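You operate a simulated robot arm through the tools that you are given. There is no shell and no other tool.

You are at the controls of a simulated robot arm. One attempt, no reset.

TASK
Put things in order on the top of the packing bench. At the end: the yellow probe stands where the blue feeler stood; the blue feeler stands where the beige small cone stood; the blue paddle stands where the yellow probe stood; the grey tape winder stands on top of the silver steel plate; the beige small cone is on the brown parts carton (marked "RINGS"); whatever was shut is shut again. Leave all else as you found it, and nothing knocked over. Set down upright: small cone.
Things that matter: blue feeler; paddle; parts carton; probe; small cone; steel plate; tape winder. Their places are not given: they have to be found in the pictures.

It is judged by the outcome, as a careful person would: the job done as asked, and still so three seconds after it is handed in. It fails if anything else is knocked over, pushed out of place, dropped, spilled or broken.

THE ROBOT
A 7-joint arm with a two-finger parallel gripper, fixed in place. Base frame: the origin is at the foot of the arm, x ahead of it, y to its left, z up; the work surface is at about z = 0. Units: mm, degrees, N and s.
With the tool pointing down near the work surface it reaches from about 240 to 620 mm from the base axis. Its first joint turns from -66.0 to 66.0 degrees. Payload 2.6 kg.
The tool frame sits at the grasp point between the pads (the TCP): z along the fingers, y along the line on which they close. The tips reach 30 mm beyond it. Largest opening 94 mm; finger width 28, thickness 10; the body of the gripper, 50 by 96 mm, starts 55 mm behind the TCP.
Orientation is that of the tool frame in the base frame, as [roll, pitch, yaw] about the fixed x, y, z axes, in that order (R = Rz(yaw) Ry(pitch) Rx(roll)). With the fingers straight down and closing along the base's y, the tool's x points along the base's -x, its y along +y and its z along -z.

THE INTERFACE
- The arm moves only by the tool move_arm. Its argument "plan" is a list of rows, each a list of 7 numbers: the turn, a rotation vector about the tool's x, y, z in degrees, then the shift along the tool's x, y, z in mm, then the gripper command, from -1 (fully open) to 1 (shut), values between in proportion. In form: [[wx, wy, wz, tx, ty, tz, grip], ...]. A call has 1 to 20 rows; each row shifts and turns the commanded pose from where the row before left it, along the tool's axes as they then stand. Each row takes 0.2 s and may step no farther than 50 mm and 8.6 degrees from the row before; otherwise, or with a gripper value out of range, the whole call is refused. A pose out of reach is approached as far as the arm can. The call stops where the force on the tool passes 40 N (or 10 N more than at its start, if that is more) or the arm is blocked; 0.2 s more then pass. Each finger travels about 72 mm/s and halts on what it meets, pressing with about 28 N; the grip force reading is that of the motor and also rises with nothing between the fingers. The clock runs only during rows and for 0.2 s after the last one: add rows that do not move to give the fingers time. The reply holds the time, the measured pose of the TCP, the force on the tool along the base axes, the opening and the grip force, in the units named above and with some noise, with the torque about the TCP (base axes, N m) and any sound that the robot's microphone picked up.
- Cameras (640 x 400 px; columns grow to the right, rows downward): "scene" is fixed at [51.3, 439.1, 543.8]; the picture's right is [-0.70, -0.71, 0.00], its down [-0.40, 0.40, -0.82] and it looks along [0.58, -0.58, -0.57] (base axes); focal length 365 px, centre (320, 200). "wrist" rides on the gripper at [76, 14, -102] in the tool frame; the picture's right is [-0.18, 0.98, 0.00], its down [-0.75, -0.14, -0.64] and it looks along [-0.63, -0.12, 0.77] (tool axes); focal length 243 px, centre (320, 200).
- camera(camera): a new picture of that camera. The clock stands still meanwhile.
- measure_at(camera, pixels): for up to 12 pixels [column, row] of the newest picture of that camera ("zoom" is the newest enlarged one), the place [x, y, z] in the base frame of the surface seen there, good to about 3 mm, but the place of the scene camera against the robot may be out by one fixed shift of up to 25 mm in any direction. The clock stands still meanwhile.
- enlarge(camera, box): a new picture of the part [left, top, right, bottom] of that camera's present view, enlarged. The clock stands still meanwhile.
- job_done(): hands the job in; it is judged then, once.

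Open the gripper and draw the arm clear of the work before you hand the job in, unless the task says otherwise.

The tools are called after ">>>" as name(argument=value, ...) on one line, values as JSON. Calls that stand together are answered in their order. move_arm: Moves the arm, as the interface text tells. Its arguments: {"type":"object","properties":{"plan":{"type":"array","items":{"type":"array","items":{"type":"number"}}}},"required":["plan"]} The other tools are called the same way: camera (camera) takes a picture; measure_at (camera, pixels) gives the place of the surface under pixels of a picture; enlarge (camera, box) takes an enlarged picture of a part of a camera's view; job_done () hands the job in.

At the start:

```text
clock: 0.0
position: [342.7, 57.1, 349.1]
tcp_rot: [-180.0, -0.1, 180.0]
ft_force: [0.4, 0.2, 0.3]
wrist_torque: [0.0, 0.04, 0.02]
opening: 94.0
grip_force: 0.1
```

scene: 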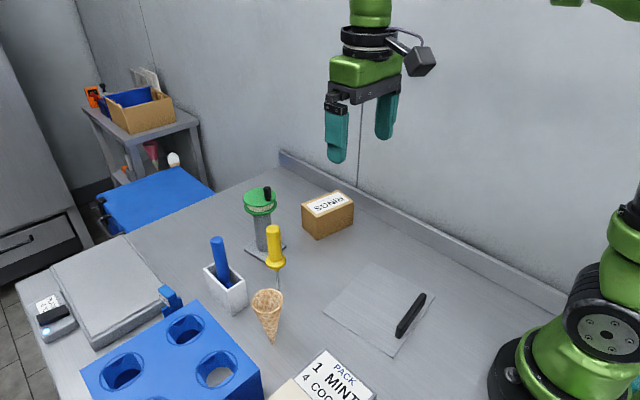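
wrist: 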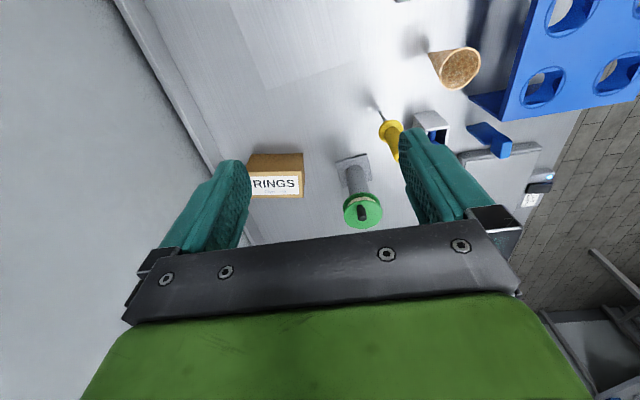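

I start by looking closely at the scene: the tape winder(?) near (262,215), yellow probe at (274,250), blue feeler in the white box at (222,265), cone at (268,310), carton at (328,213), plate near (380,305).

>>> enlarge(camera="scene", box=[180, 160, 380, 285])

>>> enlarge(camera="scene", box=[20, 225, 270, 400])

>>> enlarge(camera="scene", box=[240, 240, 480, 400])

>>> enlarge(camera="wrist", box=[220, 0, 640, 260])

```text
3.20 times, centred on (280, 222) of scene
```

zoom: 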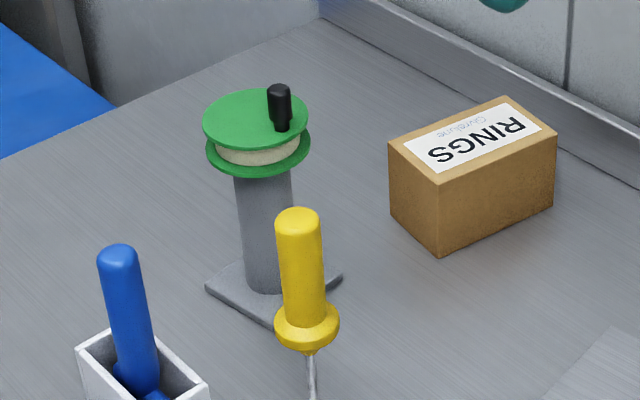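

```text
2.29 times, centred on (145, 312) of scene
```

zoom: 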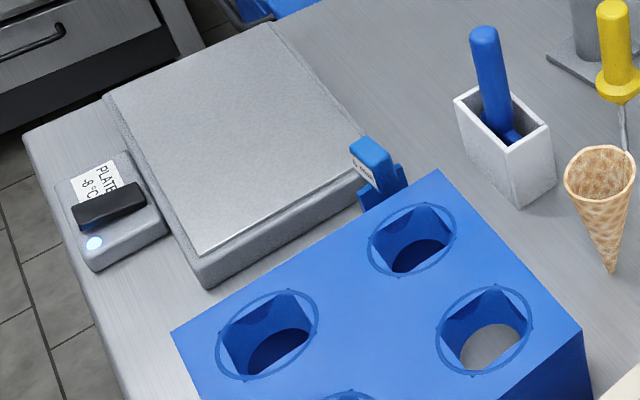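

```text
2.50 times, centred on (360, 320) of scene
```

zoom: 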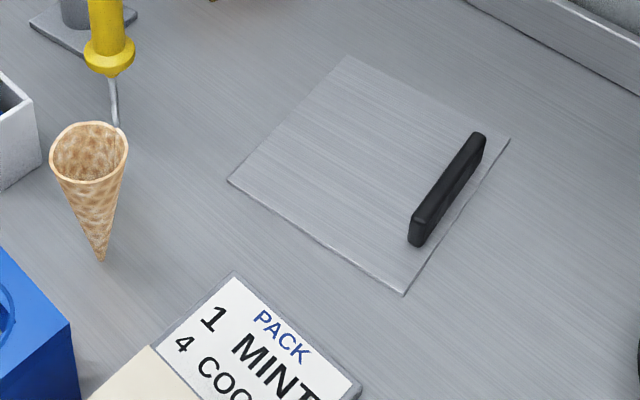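

```text
1.52 times, centred on (430, 130) of wrist
```

zoom: 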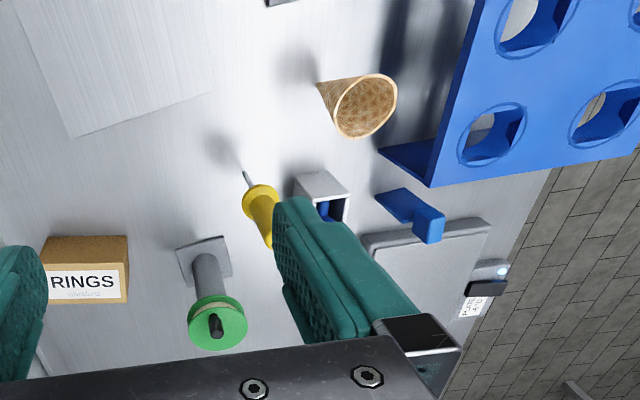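

The cone appears to stand on its point and the probe on its needle, so I measure heights there, and other key points, in the scene camera.

>>> camera(camera="scene")

>>> measure_at(camera="scene", pixels=[[268, 300], [270, 325], [271, 338], [273, 345], [273, 232], [275, 262], [278, 278], [281, 289], [217, 242], [226, 285], [207, 270], [242, 285]])

>>> measure_at(camera="scene", pixels=[[260, 200], [268, 192], [262, 230], [250, 250], [285, 246], [328, 203], [303, 206], [352, 196], [317, 238], [410, 310], [400, 330], [425, 296]])

>>> measure_at(camera="scene", pixels=[[331, 312], [379, 263], [443, 296], [402, 357], [165, 290], [178, 300], [172, 312], [100, 270], [55, 310], [190, 325], [335, 375], [120, 370]])

```text
taken
```

scene: 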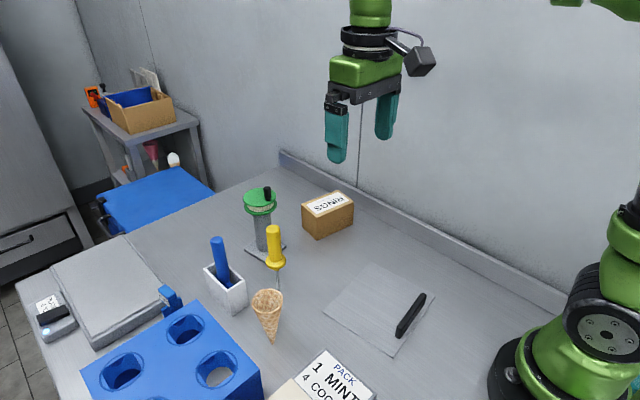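

```text
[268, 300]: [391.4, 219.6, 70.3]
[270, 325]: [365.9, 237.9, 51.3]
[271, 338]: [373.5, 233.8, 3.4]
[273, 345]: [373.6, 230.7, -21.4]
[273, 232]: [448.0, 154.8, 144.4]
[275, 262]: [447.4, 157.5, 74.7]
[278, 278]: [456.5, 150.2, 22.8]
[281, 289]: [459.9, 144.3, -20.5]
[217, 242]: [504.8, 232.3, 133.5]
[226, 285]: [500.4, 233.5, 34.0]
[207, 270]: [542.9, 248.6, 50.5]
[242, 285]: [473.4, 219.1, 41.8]
```

```text
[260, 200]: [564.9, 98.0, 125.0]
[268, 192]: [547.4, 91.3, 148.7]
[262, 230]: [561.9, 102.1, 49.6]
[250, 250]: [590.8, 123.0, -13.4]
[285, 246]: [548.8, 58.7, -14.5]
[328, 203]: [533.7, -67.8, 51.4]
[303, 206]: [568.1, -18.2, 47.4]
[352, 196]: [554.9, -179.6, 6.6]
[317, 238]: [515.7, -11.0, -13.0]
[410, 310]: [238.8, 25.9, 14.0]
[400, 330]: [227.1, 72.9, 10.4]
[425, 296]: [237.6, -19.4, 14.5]
```

```text
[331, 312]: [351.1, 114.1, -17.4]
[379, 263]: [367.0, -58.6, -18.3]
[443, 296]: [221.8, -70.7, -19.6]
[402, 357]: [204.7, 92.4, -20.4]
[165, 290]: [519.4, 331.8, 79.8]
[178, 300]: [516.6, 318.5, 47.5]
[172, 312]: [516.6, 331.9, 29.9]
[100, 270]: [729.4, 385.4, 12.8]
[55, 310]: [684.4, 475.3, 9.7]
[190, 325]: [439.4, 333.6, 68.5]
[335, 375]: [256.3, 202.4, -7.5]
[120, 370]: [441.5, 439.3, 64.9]
```

Scene z readings on the bench are about -19, so the scene camera is shifted roughly 19 mm in z. I enlarge the blue thing near (170,300), the cone tip, the probe tip and the white box.

>>> enlarge(camera="scene", box=[145, 275, 195, 320])

>>> enlarge(camera="scene", box=[195, 230, 295, 350])

>>> enlarge(camera="scene", box=[290, 180, 370, 250])

>>> enlarge(camera="scene", box=[260, 335, 420, 400])

>>> enlarge(camera="scene", box=[380, 280, 450, 360])

>>> enlarge(camera="scene", box=[20, 270, 200, 360])

```text
8.89 times, centred on (170, 298) of scene
```

zoom: 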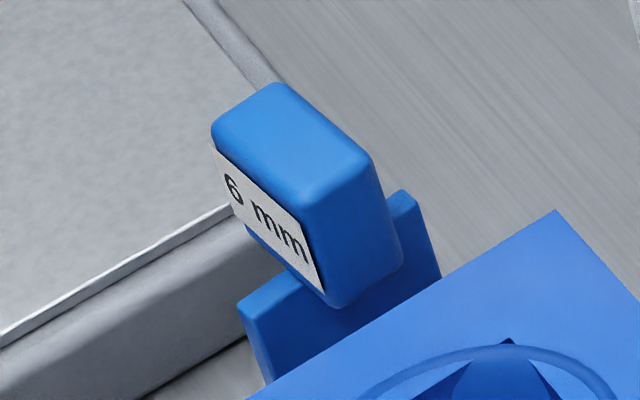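

```text
3.33 times, centred on (245, 290) of scene
```

zoom: 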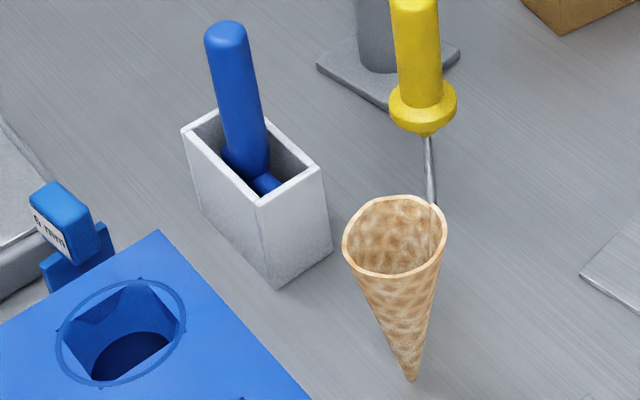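

```text
5.71 times, centred on (330, 215) of scene
```

zoom: 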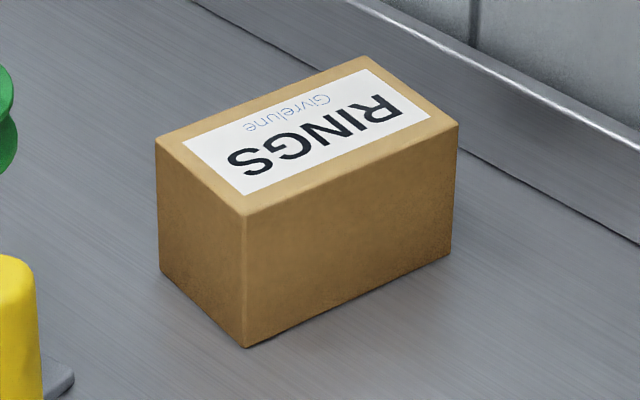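

```text
4.00 times, centred on (340, 368) of scene
```

zoom: 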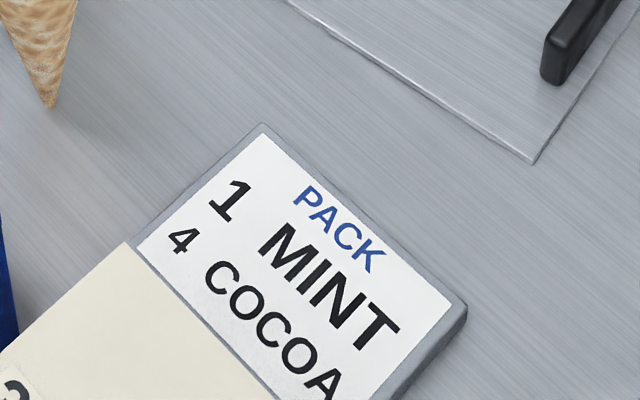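

```text
5.00 times, centred on (415, 320) of scene
```

zoom: 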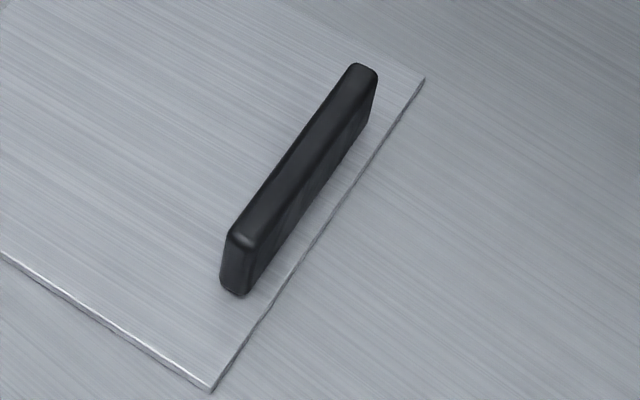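

```text
3.56 times, centred on (110, 315) of scene
```

zoom: 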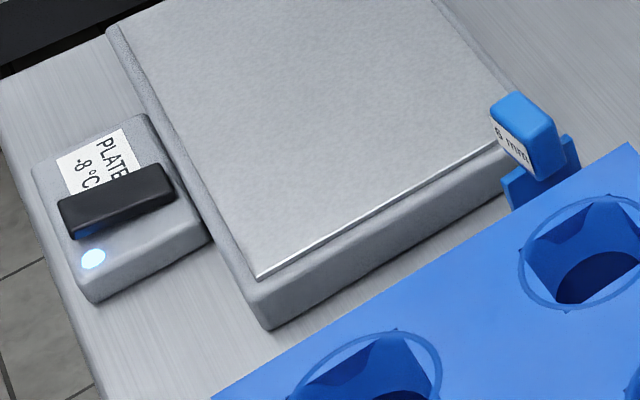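

The "6 mm" block is the blue feeler (by the slab), the stick in the white box looks like the paddle. I measure the same features in the wrist picture to calibrate the scene camera shift.

>>> camera(camera="wrist")

>>> measure_at(camera="wrist", pixels=[[275, 185], [249, 176], [303, 176], [303, 154], [250, 155], [362, 210], [340, 165], [368, 155], [390, 132], [381, 112], [460, 68], [431, 54]])

>>> measure_at(camera="wrist", pixels=[[420, 112], [448, 124], [414, 121], [440, 140], [480, 128], [500, 150], [505, 143], [472, 128], [470, 98], [500, 120], [268, 90], [355, 62]])

>>> enlarge(camera="wrist", box=[330, 30, 530, 170])

```text
taken
```

wrist: 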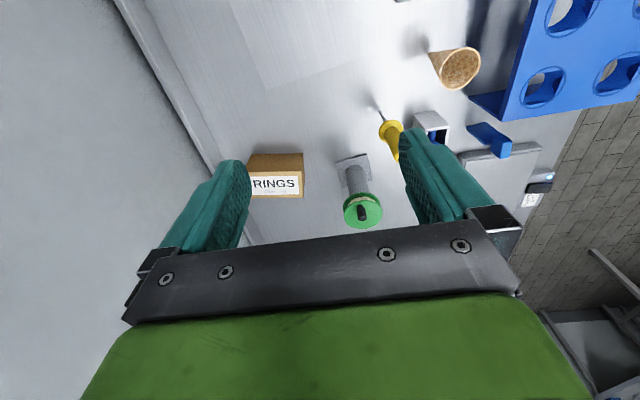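

```text
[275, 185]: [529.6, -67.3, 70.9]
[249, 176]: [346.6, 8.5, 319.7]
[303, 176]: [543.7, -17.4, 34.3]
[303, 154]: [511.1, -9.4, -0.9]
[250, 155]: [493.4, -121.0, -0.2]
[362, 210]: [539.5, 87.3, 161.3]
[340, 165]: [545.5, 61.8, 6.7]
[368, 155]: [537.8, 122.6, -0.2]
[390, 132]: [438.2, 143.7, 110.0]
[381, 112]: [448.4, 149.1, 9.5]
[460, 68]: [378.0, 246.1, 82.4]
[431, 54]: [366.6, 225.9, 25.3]
```

```text
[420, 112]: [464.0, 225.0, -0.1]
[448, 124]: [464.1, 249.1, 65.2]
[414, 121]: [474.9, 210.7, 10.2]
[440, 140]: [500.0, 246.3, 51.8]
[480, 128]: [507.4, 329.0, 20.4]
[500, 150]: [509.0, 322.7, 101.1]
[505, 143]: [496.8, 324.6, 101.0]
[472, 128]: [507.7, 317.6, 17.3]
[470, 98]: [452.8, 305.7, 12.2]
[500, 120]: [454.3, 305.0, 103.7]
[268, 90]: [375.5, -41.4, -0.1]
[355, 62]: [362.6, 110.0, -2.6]
```

```text
2.86 times, centred on (430, 100) of wrist
```

zoom: 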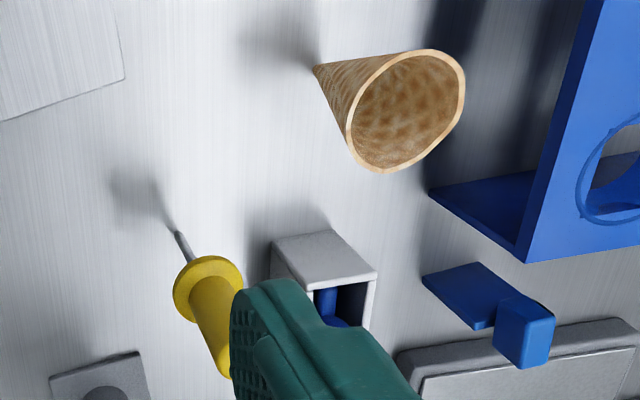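

Wrist readings put the bench at z≈0, the cone at about (372,235), the probe tip at about (450,150), the feeler blade at about (508,323). I move to a lower viewpoint near (260,230,200) to inspect the cone and probe tips.

>>> move_arm(plan=[[0, 0, 0, 13.8, 28.8, 24.8, -1], [0, 0, 0, 13.8, 28.8, 24.8, -1], [0, 0, 0, 13.8, 28.8, 24.8, -1], [0, 0, 0, 13.8, 28.8, 24.8, -1], [0, 0, 0, 13.8, 28.8, 24.8, -1], [0, 0, 0, 13.8, 28.8, 24.8, -1], [0, 0, 0, 0, 0, 0, -1]])

>>> camera(camera="wrist")

>>> camera(camera="scene")

```text
clock: 1.6
position: [261.2, 228.1, 200.0]
tcp_rot: [-179.9, 0.0, -180.0]
ft_force: [0.8, 0.4, -0.4]
wrist_torque: [0.0, 0.01, 0.01]
opening: 93.9
grip_force: 0.1
```

```text
taken
```

wrist: 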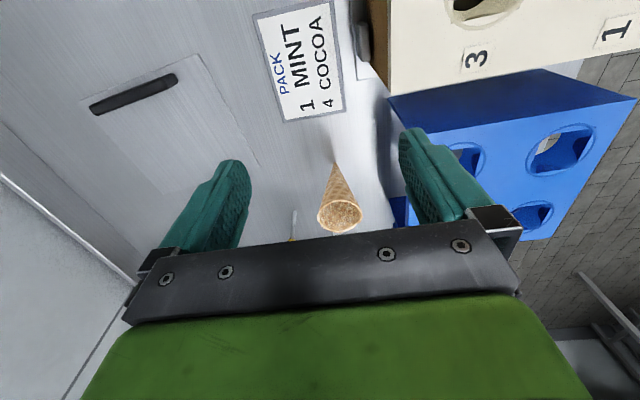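

```text
taken
```

scene: 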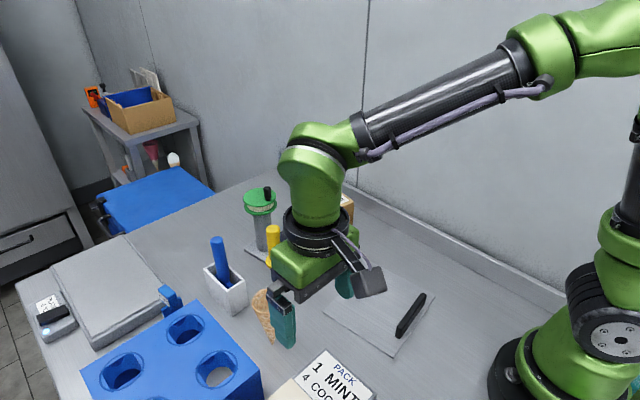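

The cone's tip shows at (337,165) in the wrist picture; I enlarge around it and measure.

>>> enlarge(camera="wrist", box=[270, 140, 400, 245])

>>> measure_at(camera="wrist", pixels=[[337, 166], [338, 190], [318, 216], [363, 213], [338, 230], [332, 198], [145, 95], [92, 108], [175, 78], [260, 164], [203, 56], [100, 110]])

>>> enlarge(camera="wrist", box=[60, 30, 280, 180])

```text
3.81 times, centred on (335, 192) of wrist
```

zoom: 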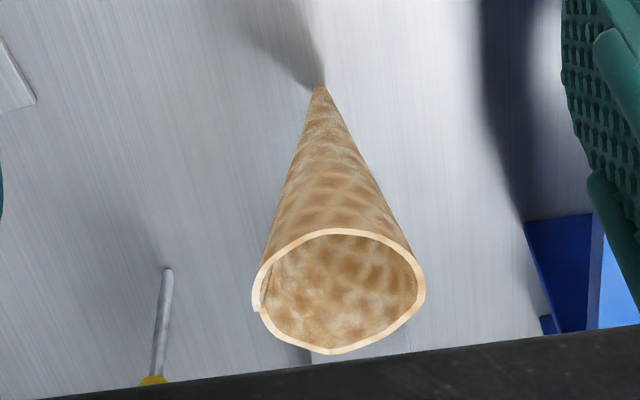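

```text
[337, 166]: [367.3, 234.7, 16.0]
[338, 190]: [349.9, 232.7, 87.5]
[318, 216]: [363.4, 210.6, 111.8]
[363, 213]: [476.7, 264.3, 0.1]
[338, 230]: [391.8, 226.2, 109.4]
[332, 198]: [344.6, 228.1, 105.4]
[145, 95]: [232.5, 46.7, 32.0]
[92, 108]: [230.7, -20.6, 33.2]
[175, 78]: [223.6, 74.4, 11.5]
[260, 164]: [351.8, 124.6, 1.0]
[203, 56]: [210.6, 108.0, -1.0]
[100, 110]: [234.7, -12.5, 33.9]
```

```text
2.67 times, centred on (170, 105) of wrist
```

zoom: 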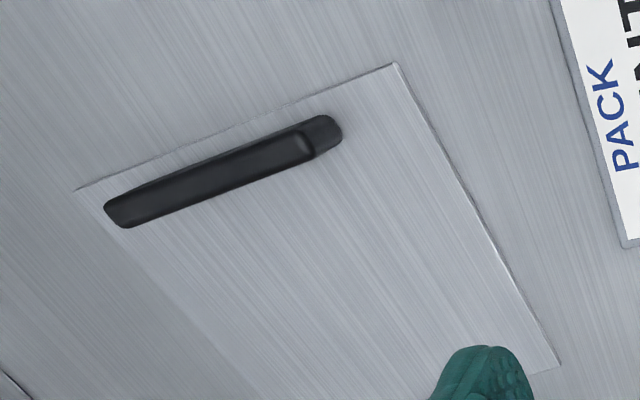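

The cone is free-standing on a ~5 mm tip at about (368,234), mouth at z≈110; the probe's needle also ends on bare bench at about (168,268) of the zoom. Next I move above the white box/paddle to look in from above.

>>> move_arm(plan=[[0, 0, 0, 0, 0, -40, -1], [0, 0, 0, -40, 1, -20, -1], [0, 0, 0, -45, 1, 0, -1], [0, 0, 0, -45, 1, 0, -1], [0, 0, 0, -45, 1, 0, -1], [0, 0, 0, -44, 1, 0, -1], [0, 0, 0, 0, 0, 0, -1]])

>>> camera(camera="wrist")

>>> enlarge(camera="wrist", box=[220, 0, 520, 200])

```text
clock: 3.2
position: [480.8, 235.8, 260.8]
tcp_rot: [180.0, 0.0, 180.0]
ft_force: [-0.3, -0.6, 0.5]
wrist_torque: [-0.01, -0.01, 0.0]
opening: 94.1
grip_force: 0.0
```

```text
taken
```

wrist: 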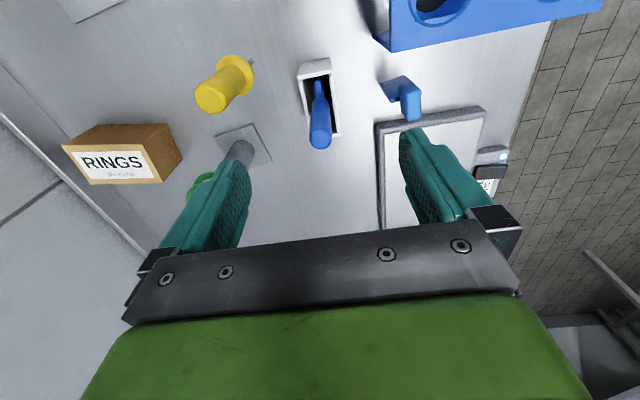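

```text
2.00 times, centred on (370, 100) of wrist
```

zoom: 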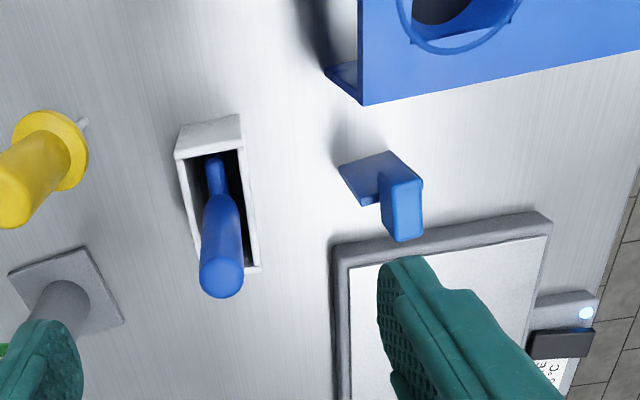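

The paddle's handle rises from the white box at (320,115). I enlarge on it and on the feeler and measure.

>>> enlarge(camera="wrist", box=[280, 45, 360, 155])

>>> measure_at(camera="wrist", pixels=[[298, 67], [330, 60], [304, 130], [340, 135], [320, 132], [318, 90], [320, 120], [308, 90], [328, 78], [317, 84], [307, 78], [299, 80]])

>>> enlarge(camera="wrist", box=[365, 60, 445, 130])

>>> measure_at(camera="wrist", pixels=[[380, 83], [404, 76], [388, 100], [395, 85], [411, 105], [402, 116], [420, 116], [400, 92], [375, 34], [390, 50], [378, 123], [489, 107]])

>>> enlarge(camera="wrist", box=[170, 40, 300, 220])

>>> measure_at(camera="wrist", pixels=[[210, 98], [235, 75], [248, 66], [251, 60], [253, 90], [216, 136], [250, 125], [271, 160], [240, 150], [205, 180], [63, 145], [162, 182]])

```text
3.64 times, centred on (320, 100) of wrist
```

zoom: 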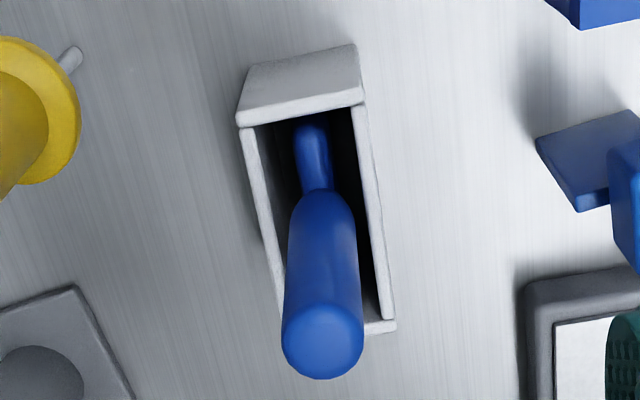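

```text
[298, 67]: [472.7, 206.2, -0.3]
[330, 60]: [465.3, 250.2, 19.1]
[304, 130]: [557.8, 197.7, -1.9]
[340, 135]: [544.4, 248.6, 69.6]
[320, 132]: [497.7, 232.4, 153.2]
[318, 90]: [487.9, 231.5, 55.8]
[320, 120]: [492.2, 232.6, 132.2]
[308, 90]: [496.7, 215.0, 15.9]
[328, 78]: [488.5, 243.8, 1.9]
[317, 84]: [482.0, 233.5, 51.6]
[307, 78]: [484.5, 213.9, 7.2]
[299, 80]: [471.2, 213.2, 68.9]
```

```text
5.71 times, centred on (405, 95) of wrist
```

zoom: 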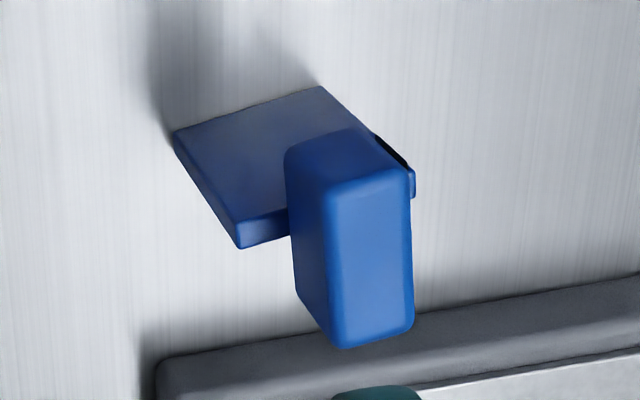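

```text
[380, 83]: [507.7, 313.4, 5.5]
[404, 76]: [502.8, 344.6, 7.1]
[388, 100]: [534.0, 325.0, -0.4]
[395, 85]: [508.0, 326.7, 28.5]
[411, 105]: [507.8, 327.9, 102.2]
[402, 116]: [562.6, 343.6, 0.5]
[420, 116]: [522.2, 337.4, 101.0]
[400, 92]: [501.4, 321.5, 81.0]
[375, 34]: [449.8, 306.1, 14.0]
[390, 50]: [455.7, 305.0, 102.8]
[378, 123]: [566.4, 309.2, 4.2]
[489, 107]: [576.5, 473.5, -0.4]
```

```text
2.22 times, centred on (235, 130) of wrist
```

zoom: 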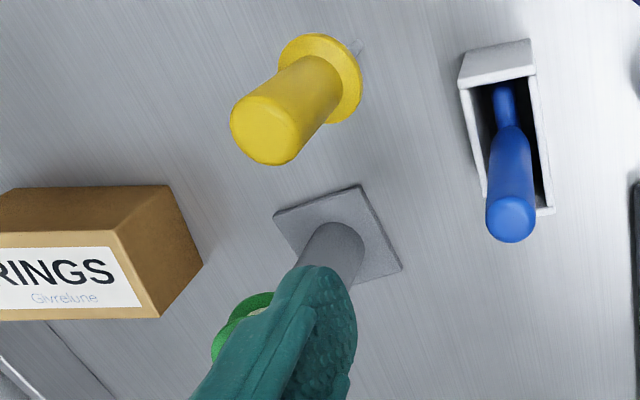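

```text
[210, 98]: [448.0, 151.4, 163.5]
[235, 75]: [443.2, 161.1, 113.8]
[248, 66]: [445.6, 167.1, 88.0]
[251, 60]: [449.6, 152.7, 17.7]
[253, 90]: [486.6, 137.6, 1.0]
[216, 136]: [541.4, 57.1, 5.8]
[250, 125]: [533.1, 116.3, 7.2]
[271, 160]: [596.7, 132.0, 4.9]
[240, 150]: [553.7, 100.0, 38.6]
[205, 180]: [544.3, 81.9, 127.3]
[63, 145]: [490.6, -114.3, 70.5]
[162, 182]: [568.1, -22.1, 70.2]
```

The white box holds the paddle (handle axis ≈(498,232), top z≈153) and the feeler is at ≈(508,327), top z≈102. Now I move over the tape winder to look at it and the carton from above.

>>> move_arm(plan=[[0, 0, 0, -20, -38, -5, -1], [0, 0, 0, -20, -38, -5, -1], [0, 0, 0, -20, -38, 0, -1], [0, 0, 0, -20, -38, 0, -1], [0, 0, 0, 0, 0, 0, -1]])

>>> camera(camera="wrist")

>>> enlarge(camera="wrist", box=[220, 0, 500, 200])

```text
clock: 4.4
position: [560.2, 81.6, 270.9]
tcp_rot: [-179.9, 0.0, 180.0]
ft_force: [0.1, 0.1, 0.0]
wrist_torque: [0.0, 0.01, 0.0]
opening: 93.9
grip_force: 0.1
```

```text
taken
```

wrist: 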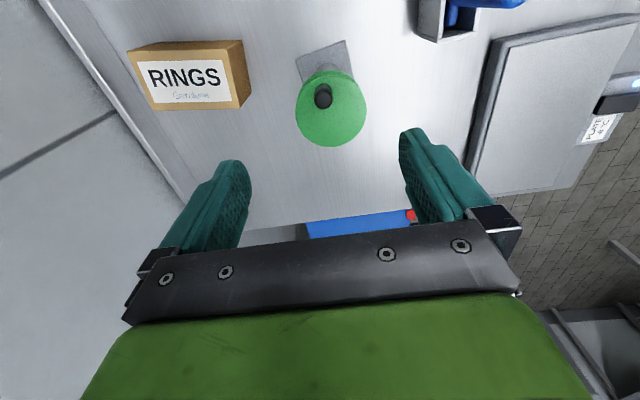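

```text
2.00 times, centred on (360, 100) of wrist
```

zoom: 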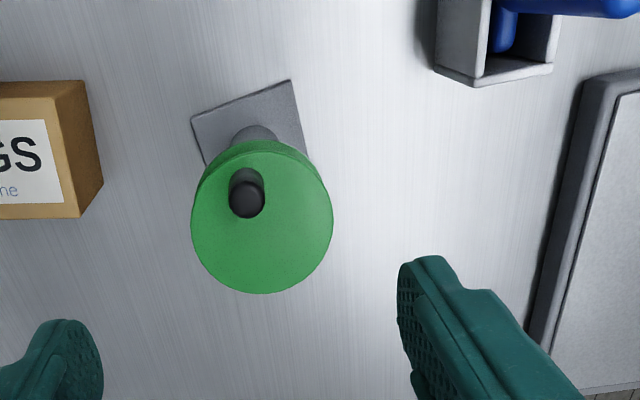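

The spool's green disc spans columns 296–367 and rows 70–147; I measure disc edges, base corners, crank, and carton corners.

>>> measure_at(camera="wrist", pixels=[[300, 108], [363, 108], [331, 145], [331, 85], [322, 102], [323, 88], [297, 58], [345, 41], [353, 70], [327, 66], [345, 130], [312, 130]])

>>> measure_at(camera="wrist", pixels=[[130, 52], [155, 108], [240, 107], [222, 52], [243, 42], [248, 96], [134, 48], [185, 60], [235, 54], [160, 65], [190, 82], [238, 100]])

>>> enlarge(camera="scene", box=[225, 170, 305, 280])

```text
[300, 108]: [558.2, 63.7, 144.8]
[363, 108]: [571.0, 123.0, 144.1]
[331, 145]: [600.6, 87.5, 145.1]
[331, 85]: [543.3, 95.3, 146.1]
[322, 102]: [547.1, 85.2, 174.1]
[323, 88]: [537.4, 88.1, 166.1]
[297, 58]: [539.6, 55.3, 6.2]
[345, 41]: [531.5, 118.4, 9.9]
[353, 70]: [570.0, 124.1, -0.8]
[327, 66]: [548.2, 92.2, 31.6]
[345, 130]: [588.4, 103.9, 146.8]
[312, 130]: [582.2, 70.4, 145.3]
```

```text
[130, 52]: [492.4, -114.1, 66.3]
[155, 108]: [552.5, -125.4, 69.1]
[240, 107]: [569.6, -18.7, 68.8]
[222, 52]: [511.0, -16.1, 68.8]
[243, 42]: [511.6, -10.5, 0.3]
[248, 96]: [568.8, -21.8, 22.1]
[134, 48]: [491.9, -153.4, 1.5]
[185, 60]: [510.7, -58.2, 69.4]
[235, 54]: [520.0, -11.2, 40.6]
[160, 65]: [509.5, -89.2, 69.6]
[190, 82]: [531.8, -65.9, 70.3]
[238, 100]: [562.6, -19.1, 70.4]
```

```text
3.64 times, centred on (265, 225) of scene
```

zoom: 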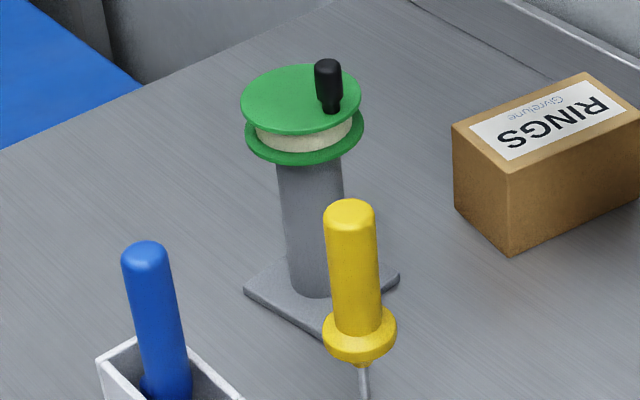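

The winder's centre is ≈(568,93), spool disc radius ≈34 at z≈145, base rotated ≈9°; carton top centre ≈(531,-67), z=70. Next I view the feeler from above.

>>> move_arm(plan=[[0, 0, 0, 10, 45.6, 2, -1], [0, 0, 0, 10, 45.6, 2, -1], [0, 0, 0, 10, 45.6, 2, -1], [0, 0, 0, 10, 45.6, 2, -1], [0, 0, 0, 10, 45.6, 2, -1], [0, 0, 0, 0, 0, 0, -1]])

>>> camera(camera="wrist")

>>> enlarge(camera="wrist", box=[200, 0, 440, 150])

```text
clock: 5.8
position: [493.0, 296.5, 255.4]
tcp_rot: [179.9, 0.1, -179.9]
ft_force: [0.3, -0.4, -0.2]
wrist_torque: [0.04, -0.05, 0.0]
opening: 94.1
grip_force: 0.1
out of reach, approached as far as the arm can: row 3, 4, 5
```

```text
taken
```

wrist: 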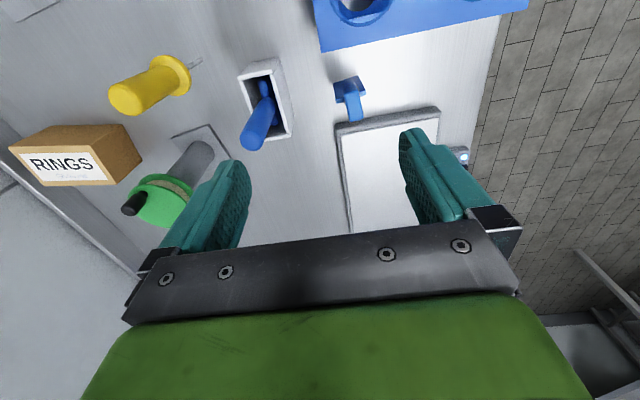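

```text
2.67 times, centred on (320, 75) of wrist
```

zoom: 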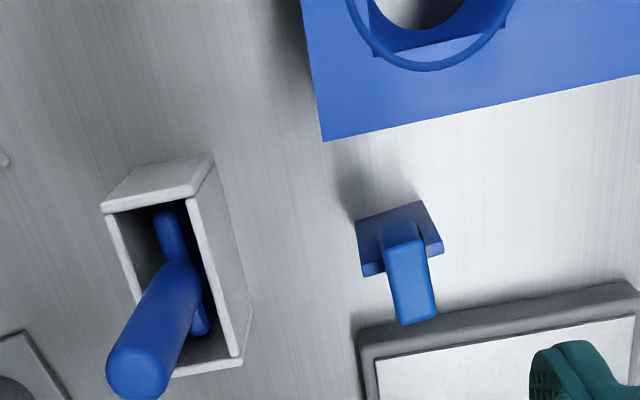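

Reach limit here is r≈575 at z≈255, so the feeler (r≈604) must be approached low. I measure the feeler and box in this enlarged picture.

>>> measure_at(camera="zoom", pixels=[[400, 310], [430, 305], [405, 245], [390, 255], [415, 290], [358, 235], [418, 205], [440, 245], [368, 272], [432, 230], [385, 240], [424, 262]])

>>> measure_at(camera="zoom", pixels=[[104, 208], [188, 200], [212, 158], [140, 365], [236, 352], [245, 310], [130, 360], [170, 290], [168, 235], [195, 325], [205, 310], [175, 218]])

>>> measure_at(camera="zoom", pixels=[[323, 138], [318, 100], [630, 85], [365, 345], [375, 365], [630, 290], [640, 320], [500, 340], [450, 350], [430, 30], [560, 60], [500, 150]])

>>> enlarge(camera="wrist", box=[325, 65, 375, 125])

```text
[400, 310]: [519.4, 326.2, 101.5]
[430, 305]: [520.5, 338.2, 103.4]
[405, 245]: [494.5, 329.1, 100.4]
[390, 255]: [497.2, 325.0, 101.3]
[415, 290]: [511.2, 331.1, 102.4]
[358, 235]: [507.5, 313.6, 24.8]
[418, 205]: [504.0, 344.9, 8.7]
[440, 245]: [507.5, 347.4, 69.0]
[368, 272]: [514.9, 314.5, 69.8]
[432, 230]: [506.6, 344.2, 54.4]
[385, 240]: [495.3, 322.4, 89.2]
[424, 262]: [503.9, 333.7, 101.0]
```

```text
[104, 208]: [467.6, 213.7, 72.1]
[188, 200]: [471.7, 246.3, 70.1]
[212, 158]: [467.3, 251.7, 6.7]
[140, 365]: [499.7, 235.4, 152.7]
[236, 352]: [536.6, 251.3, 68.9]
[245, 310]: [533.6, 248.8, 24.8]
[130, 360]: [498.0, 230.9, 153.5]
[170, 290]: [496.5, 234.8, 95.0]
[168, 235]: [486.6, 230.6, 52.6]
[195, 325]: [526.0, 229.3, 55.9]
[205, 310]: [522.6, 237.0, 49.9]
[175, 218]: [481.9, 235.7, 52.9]
```

```text
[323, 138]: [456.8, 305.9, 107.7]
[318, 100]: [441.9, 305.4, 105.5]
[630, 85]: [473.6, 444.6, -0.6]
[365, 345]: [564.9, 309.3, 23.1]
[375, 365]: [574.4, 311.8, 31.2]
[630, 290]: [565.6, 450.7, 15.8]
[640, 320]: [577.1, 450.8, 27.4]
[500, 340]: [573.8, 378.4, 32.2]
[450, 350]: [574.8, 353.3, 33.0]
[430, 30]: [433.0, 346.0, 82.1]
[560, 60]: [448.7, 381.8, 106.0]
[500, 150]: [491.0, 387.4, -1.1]
```

```text
6.67 times, centred on (350, 95) of wrist
```

zoom: 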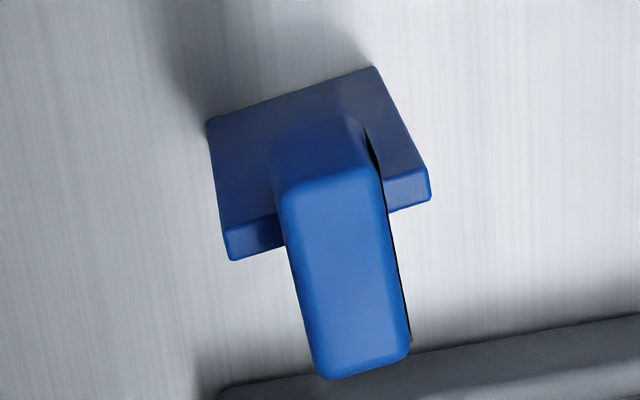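

The feeler is a 35 mm-wide thin blade (to z≈70) with a 15 mm-thick grip block (z 70–102) at ≈(508,331). Now I go over the cone to measure its rim and centre.

>>> move_arm(plan=[[0, 0, 0, 28, -22, -1, -1], [0, 0, 0, 28, -22, -1, -1], [0, 0, 0, 28, -22, -1, -1], [0, 0, 0, 28, -22, -1, -1], [0, 0, 0, 0, 0, 0, -1]])

>>> camera(camera="wrist")

>>> enlarge(camera="wrist", box=[260, 0, 420, 100])

```text
clock: 7.0
position: [479.4, 263.9, 307.9]
tcp_rot: [-179.9, -0.1, 180.0]
ft_force: [0.1, -0.4, -0.2]
wrist_torque: [-0.01, -0.03, -0.01]
opening: 93.9
grip_force: 0.0
out of reach, approached as far as the arm can: row 1, 2, 3, 4
```

```text
taken
```

wrist: 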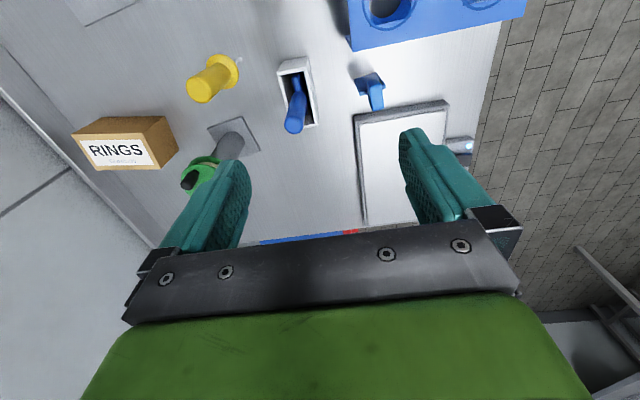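

```text
4.00 times, centred on (340, 50) of wrist
```

zoom: 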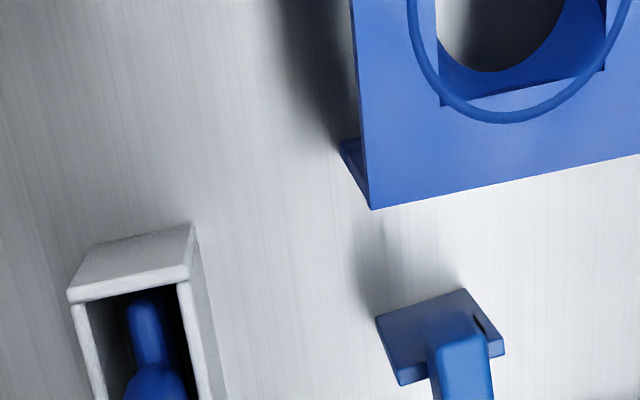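

The arm lagged behind ("out of reach" rows); I send a still row to see where it settles.

>>> move_arm(plan=[[0, 0, 0, 0, 0, 0, -1], [0, 0, 0, 0, 0, 0, -1]])

```text
clock: 7.6
position: [478.6, 265.2, 307.8]
tcp_rot: [-179.9, -0.1, 179.9]
ft_force: [0.7, -0.8, 0.1]
wrist_torque: [0.0, -0.06, -0.02]
opening: 94.1
grip_force: 0.1
```

The arm seems to sit at a joint limit; I try a small move back toward the formerly reached pose (480,236,261).

>>> move_arm(plan=[[0, 0, 0, 0, -15, 0, -1], [0, 0, 0, 0, -15, 0, -1], [0, 0, 0, 0, 0, 0, -1]])

>>> camera(camera="scene")

```text
clock: 8.4
position: [485.2, 250.8, 310.5]
tcp_rot: [179.9, -0.3, 179.9]
ft_force: [0.1, 0.8, 0.4]
wrist_torque: [0.0, -0.01, -0.03]
opening: 94.0
grip_force: 0.1
out of reach, approached as far as the arm can: row 1, 2
```

```text
taken
```

scene: 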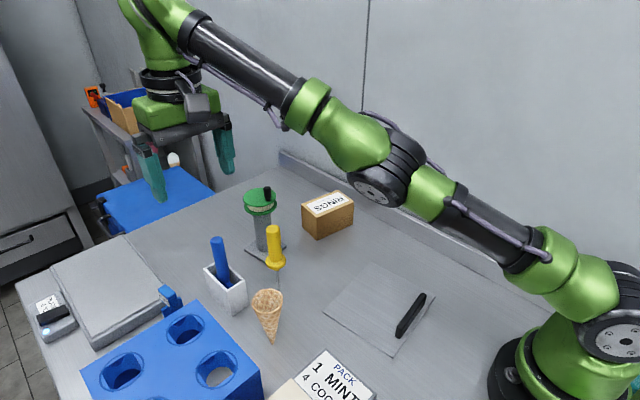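

The arm looks nearly straight (stretched out), which explains the sliding along the reach sphere. I look closer at the arm before choosing how to un-stretch it.

>>> enlarge(camera="scene", box=[100, 0, 640, 400])

>>> move_arm(plan=[[0, 0, 0, 40, -20, 0, -1], [0, 0, 0, 0, 0, 0, -1]])

```text
1.00 times, centred on (370, 200) of scene (not enlarged: the box is as wide or as high as the picture)
```

zoom: 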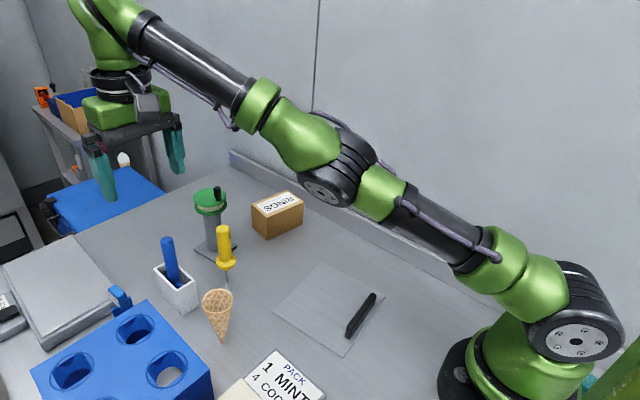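

```text
clock: 9.0
position: [481.3, 249.8, 319.3]
tcp_rot: [-180.0, 0.1, 180.0]
ft_force: [0.6, 0.3, -0.4]
wrist_torque: [-0.03, -0.02, -0.01]
opening: 94.1
grip_force: 0.1
out of reach, approached as far as the arm can: row 1
```

The inward moves need an elbow hyper-extension; moving downward should bend the elbow the right way. I command two rows straight down (tips stay far above the paddle at z=153).

>>> move_arm(plan=[[0, 0, 0, 0, 0, 30, -1], [0, 0, 0, 0, 0, 30, -1], [0, 0, 0, 0, 0, 0, -1]])

```text
clock: 9.8
position: [503.0, 262.3, 270.3]
tcp_rot: [180.0, -0.1, 180.0]
ft_force: [0.2, 0.6, -0.8]
wrist_torque: [0.01, 0.0, -0.01]
opening: 94.0
grip_force: 0.0
out of reach, approached as far as the arm can: row 1, 2
```

Still on the reach sphere. I take a scene picture to see whether the elbow bent, and probe with a tilt of the fingers outward (needs the wrist inward and lower).

>>> camera(camera="scene")

>>> move_arm(plan=[[0, 0, 0, 15, -8, 45, -1], [0, 0, 0, 0, 0, 0, -1]])

```text
taken
```

scene: 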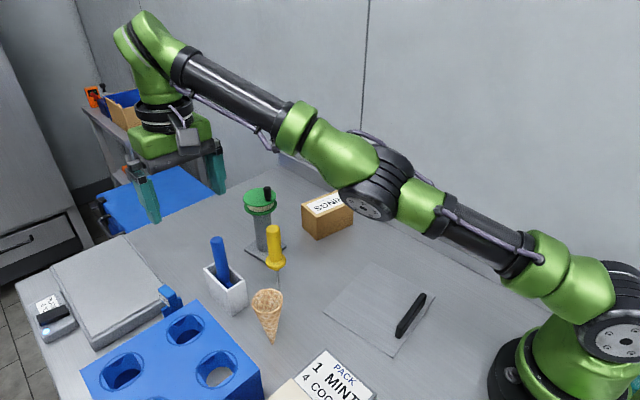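

```text
clock: 10.4
position: [514.9, 269.2, 236.3]
tcp_rot: [-180.0, -0.1, -179.9]
ft_force: [-0.2, 0.2, 0.2]
wrist_torque: [0.0, -0.01, 0.01]
opening: 94.0
grip_force: 0.0
out of reach, approached as far as the arm can: row 1
```

Down moves slide exactly along the full-stretch sphere. Perhaps the needed elbow speed is too great for big inward steps; I try tiny radial-inward steps.

>>> move_arm(plan=[[0, 0, 0, 1.2, -0.7, 0.6, -1], [0, 0, 0, 1.2, -0.7, 0.6, -1], [0, 0, 0, 1.2, -0.7, 0.6, -1], [0, 0, 0, 1.6, -0.9, 0.8, -1], [0, 0, 0, 2, -1, 1, -1], [0, 0, 0, 3, -1.5, 1.5, -1]])

```text
clock: 11.8
position: [514.8, 268.1, 235.9]
tcp_rot: [-180.0, -0.1, 180.0]
ft_force: [0.4, -0.2, -0.3]
wrist_torque: [-0.02, 0.06, -0.01]
opening: 93.9
grip_force: 0.0
out of reach, approached as far as the arm can: row 2, 4, 6
```

Tiny inward steps stay stuck: the elbow is exactly straight. Going down along the sphere should accumulate a natural elbow flex, so I move down and a bit to +y (clear of the paddle handle at (498,232) and above the feeler top 102).

>>> move_arm(plan=[[0, 0, 0, 0, 20, 45, -1], [0, 0, 0, 0, 20, 45, -1], [0, 0, 0, 0, 0, 0, -1]])

```text
clock: 12.6
position: [520.5, 311.9, 148.3]
tcp_rot: [-179.8, -0.1, 180.0]
ft_force: [0.0, 0.0, -0.3]
wrist_torque: [0.01, -0.01, 0.0]
opening: 94.0
grip_force: 0.1
out of reach, approached as far as the arm can: row 1
```

Row 2 was accepted. Now I try moving inward from here.

>>> move_arm(plan=[[0, 0, 0, 5, 0, 10, -1], [0, 0, 0, 5, -2, 5, -1], [0, 0, 0, 8, -3, 0, -1], [0, 0, 0, 0, 0, 0, -1]])

```text
clock: 13.6
position: [519.5, 317.2, 137.2]
tcp_rot: [179.9, -0.1, 180.0]
ft_force: [-1.5, -0.5, 0.1]
wrist_torque: [0.02, 0.02, 0.03]
opening: 94.0
grip_force: 0.2
out of reach, approached as far as the arm can: row 1, 2, 3
```

I measure the arm's joints with the scene camera to see how the elbow really lies.

>>> camera(camera="scene")

>>> measure_at(camera="scene", pixels=[[610, 340], [375, 225], [340, 190], [250, 145], [190, 110], [160, 90], [480, 265], [540, 290], [430, 240], [150, 130], [300, 165], [570, 280]])

```text
taken
```

scene: 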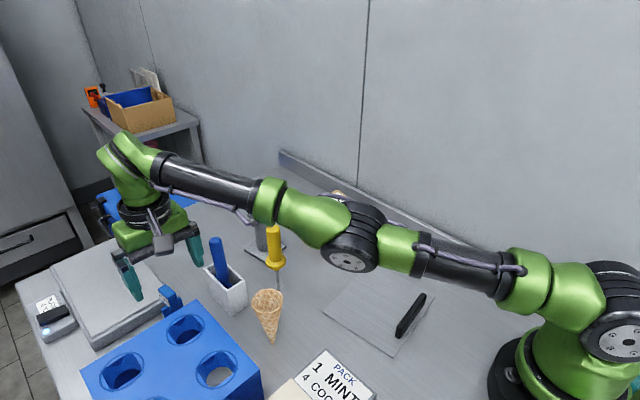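

```text
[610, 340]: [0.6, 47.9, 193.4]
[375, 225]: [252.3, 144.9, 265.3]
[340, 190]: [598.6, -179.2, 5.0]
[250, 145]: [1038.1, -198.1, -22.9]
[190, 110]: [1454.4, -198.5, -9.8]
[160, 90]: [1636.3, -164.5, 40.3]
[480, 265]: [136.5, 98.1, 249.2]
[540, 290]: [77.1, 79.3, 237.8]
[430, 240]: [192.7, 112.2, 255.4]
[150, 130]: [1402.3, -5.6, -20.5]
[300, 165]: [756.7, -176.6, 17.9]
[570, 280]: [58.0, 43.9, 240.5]
```

I measure points that actually lie on the arm's centre line in this picture.

>>> measure_at(camera="scene", pixels=[[615, 345], [505, 272], [455, 262], [410, 250], [350, 260], [355, 235], [305, 220], [265, 203], [225, 188], [185, 172], [140, 160], [125, 185]])

>>> enlarge(camera="scene", box=[80, 120, 400, 320])

```text
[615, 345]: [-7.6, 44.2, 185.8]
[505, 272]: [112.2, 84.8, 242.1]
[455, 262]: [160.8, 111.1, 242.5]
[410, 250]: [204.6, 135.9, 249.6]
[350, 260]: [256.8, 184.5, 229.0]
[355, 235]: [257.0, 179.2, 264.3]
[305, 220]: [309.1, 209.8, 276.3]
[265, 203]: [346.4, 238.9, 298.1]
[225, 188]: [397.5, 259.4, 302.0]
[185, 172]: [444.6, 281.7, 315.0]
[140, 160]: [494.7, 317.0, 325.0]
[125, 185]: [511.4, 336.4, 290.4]
```

```text
2.00 times, centred on (240, 220) of scene
```

zoom: 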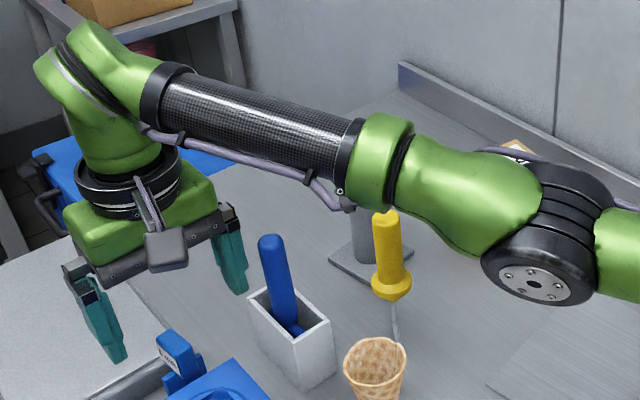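

The elbow sags slightly below the shoulder–wrist line (8° vs ~15° slopes), i.e. bent the wrong way at its limit; inward commands hold it there. I command outward-and-down rows (fingers straddle the feeler with ~40 mm each side) to pass it through straight.

>>> move_arm(plan=[[0, 0, 0, -12, 7, 5, -1], [0, 0, 0, -12, 7, 10, -1], [0, 0, 0, -6, 4, 15, -1], [0, 0, 0, -6, 4, 15, -1], [0, 0, 0, 0, 0, 0, -1]])

>>> camera(camera="scene")

```text
clock: 14.8
position: [519.9, 333.8, 83.5]
tcp_rot: [180.0, 0.0, -180.0]
ft_force: [-0.5, 0.2, 0.0]
wrist_torque: [0.01, 0.0, -0.02]
opening: 93.9
grip_force: 0.0
out of reach, approached as far as the arm can: row 1, 2, 3, 4
```

```text
taken
```

scene: 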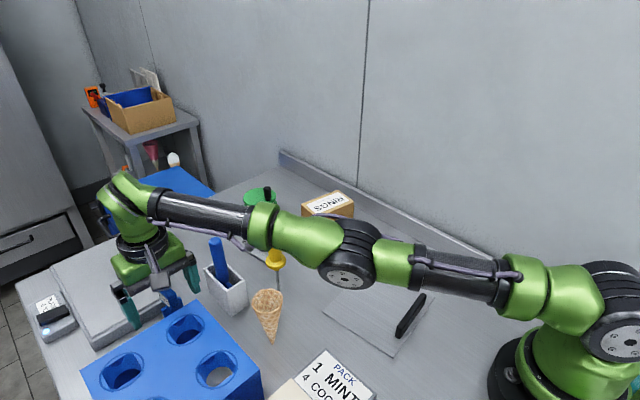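

I check elbow straightness by measurement again.

>>> measure_at(camera="scene", pixels=[[620, 345], [347, 278], [455, 275], [500, 285], [225, 213], [185, 205], [320, 240], [400, 263], [260, 225], [120, 195], [150, 270], [128, 310]])

>>> enlarge(camera="scene", box=[80, 160, 280, 330])

```text
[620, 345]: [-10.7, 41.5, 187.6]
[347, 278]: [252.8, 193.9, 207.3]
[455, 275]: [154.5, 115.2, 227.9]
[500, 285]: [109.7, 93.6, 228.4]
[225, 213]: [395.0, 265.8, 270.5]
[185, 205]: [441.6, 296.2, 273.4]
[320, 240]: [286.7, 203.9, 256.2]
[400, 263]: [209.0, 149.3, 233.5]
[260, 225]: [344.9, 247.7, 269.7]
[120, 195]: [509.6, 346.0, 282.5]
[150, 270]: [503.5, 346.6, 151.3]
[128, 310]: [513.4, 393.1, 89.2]
```

```text
2.35 times, centred on (180, 245) of scene
```

zoom: 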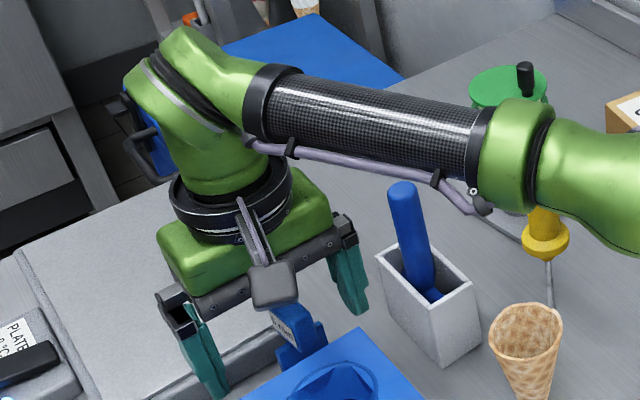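

The arm now looks straight (upper arm ~2.6°, forearm ~2° slope). I try a small down-and-inward step, which should now flex it the proper way.

>>> move_arm(plan=[[0, 0, 0, 0, 0, 10, -1], [0, 0, 0, 4, -2.5, 4, -1], [0, 0, 0, 6, -4, 0, -1], [0, 0, 0, 0, 0, 0, -1]])

```text
clock: 15.8
position: [520.5, 334.8, 71.2]
tcp_rot: [180.0, 0.0, 179.9]
ft_force: [0.1, -0.7, 0.2]
wrist_torque: [0.02, 0.02, 0.03]
opening: 93.8
grip_force: 0.1
out of reach, approached as far as the arm can: row 2, 3
```

The reach fit (radius 621.6 vs 624 at first) suggests the elbow is ~8° over-extended. I push with several purely outward-radial commands here (real motion at most 2–3 mm) to straighten it.

>>> move_arm(plan=[[0, 0, 0, -38, 24.3, -4.2, -1], [0, 0, 0, -38, 24.3, -4.2, -1], [0, 0, 0, -38, 24.3, -4.2, -1], [0, 0, 0, -38, 24.3, -4.2, -1], [0, 0, 0, -38, 24.3, -4.2, -1], [0, 0, 0, -38, 24.3, -4.2, -1]])

```text
clock: 17.2
position: [519.7, 338.0, 70.2]
tcp_rot: [179.9, 0.1, -179.9]
ft_force: [-0.6, -0.7, 0.7]
wrist_torque: [0.0, 0.01, 0.02]
opening: 94.4
grip_force: 0.0
out of reach, approached as far as the arm can: row 1, 2, 3, 4, 5, 6
```

The arm is at its true maximum (r≈620). I try two moderate inward-radial rows of 15 mm here — safe, as the fingers only straddle the feeler — and watch the radius.

>>> move_arm(plan=[[0, 0, 0, 12.5, -8, 1.4, -1], [0, 0, 0, 12.5, -8, 1.4, -1], [0, 0, 0, 0, 0, 0, -1]])

```text
clock: 18.0
position: [518.4, 336.6, 71.5]
tcp_rot: [179.9, -0.1, -179.9]
ft_force: [0.2, -0.8, 0.4]
wrist_torque: [-0.01, 0.03, -0.01]
opening: 93.8
grip_force: 0.0
out of reach, approached as far as the arm can: row 1, 2
```

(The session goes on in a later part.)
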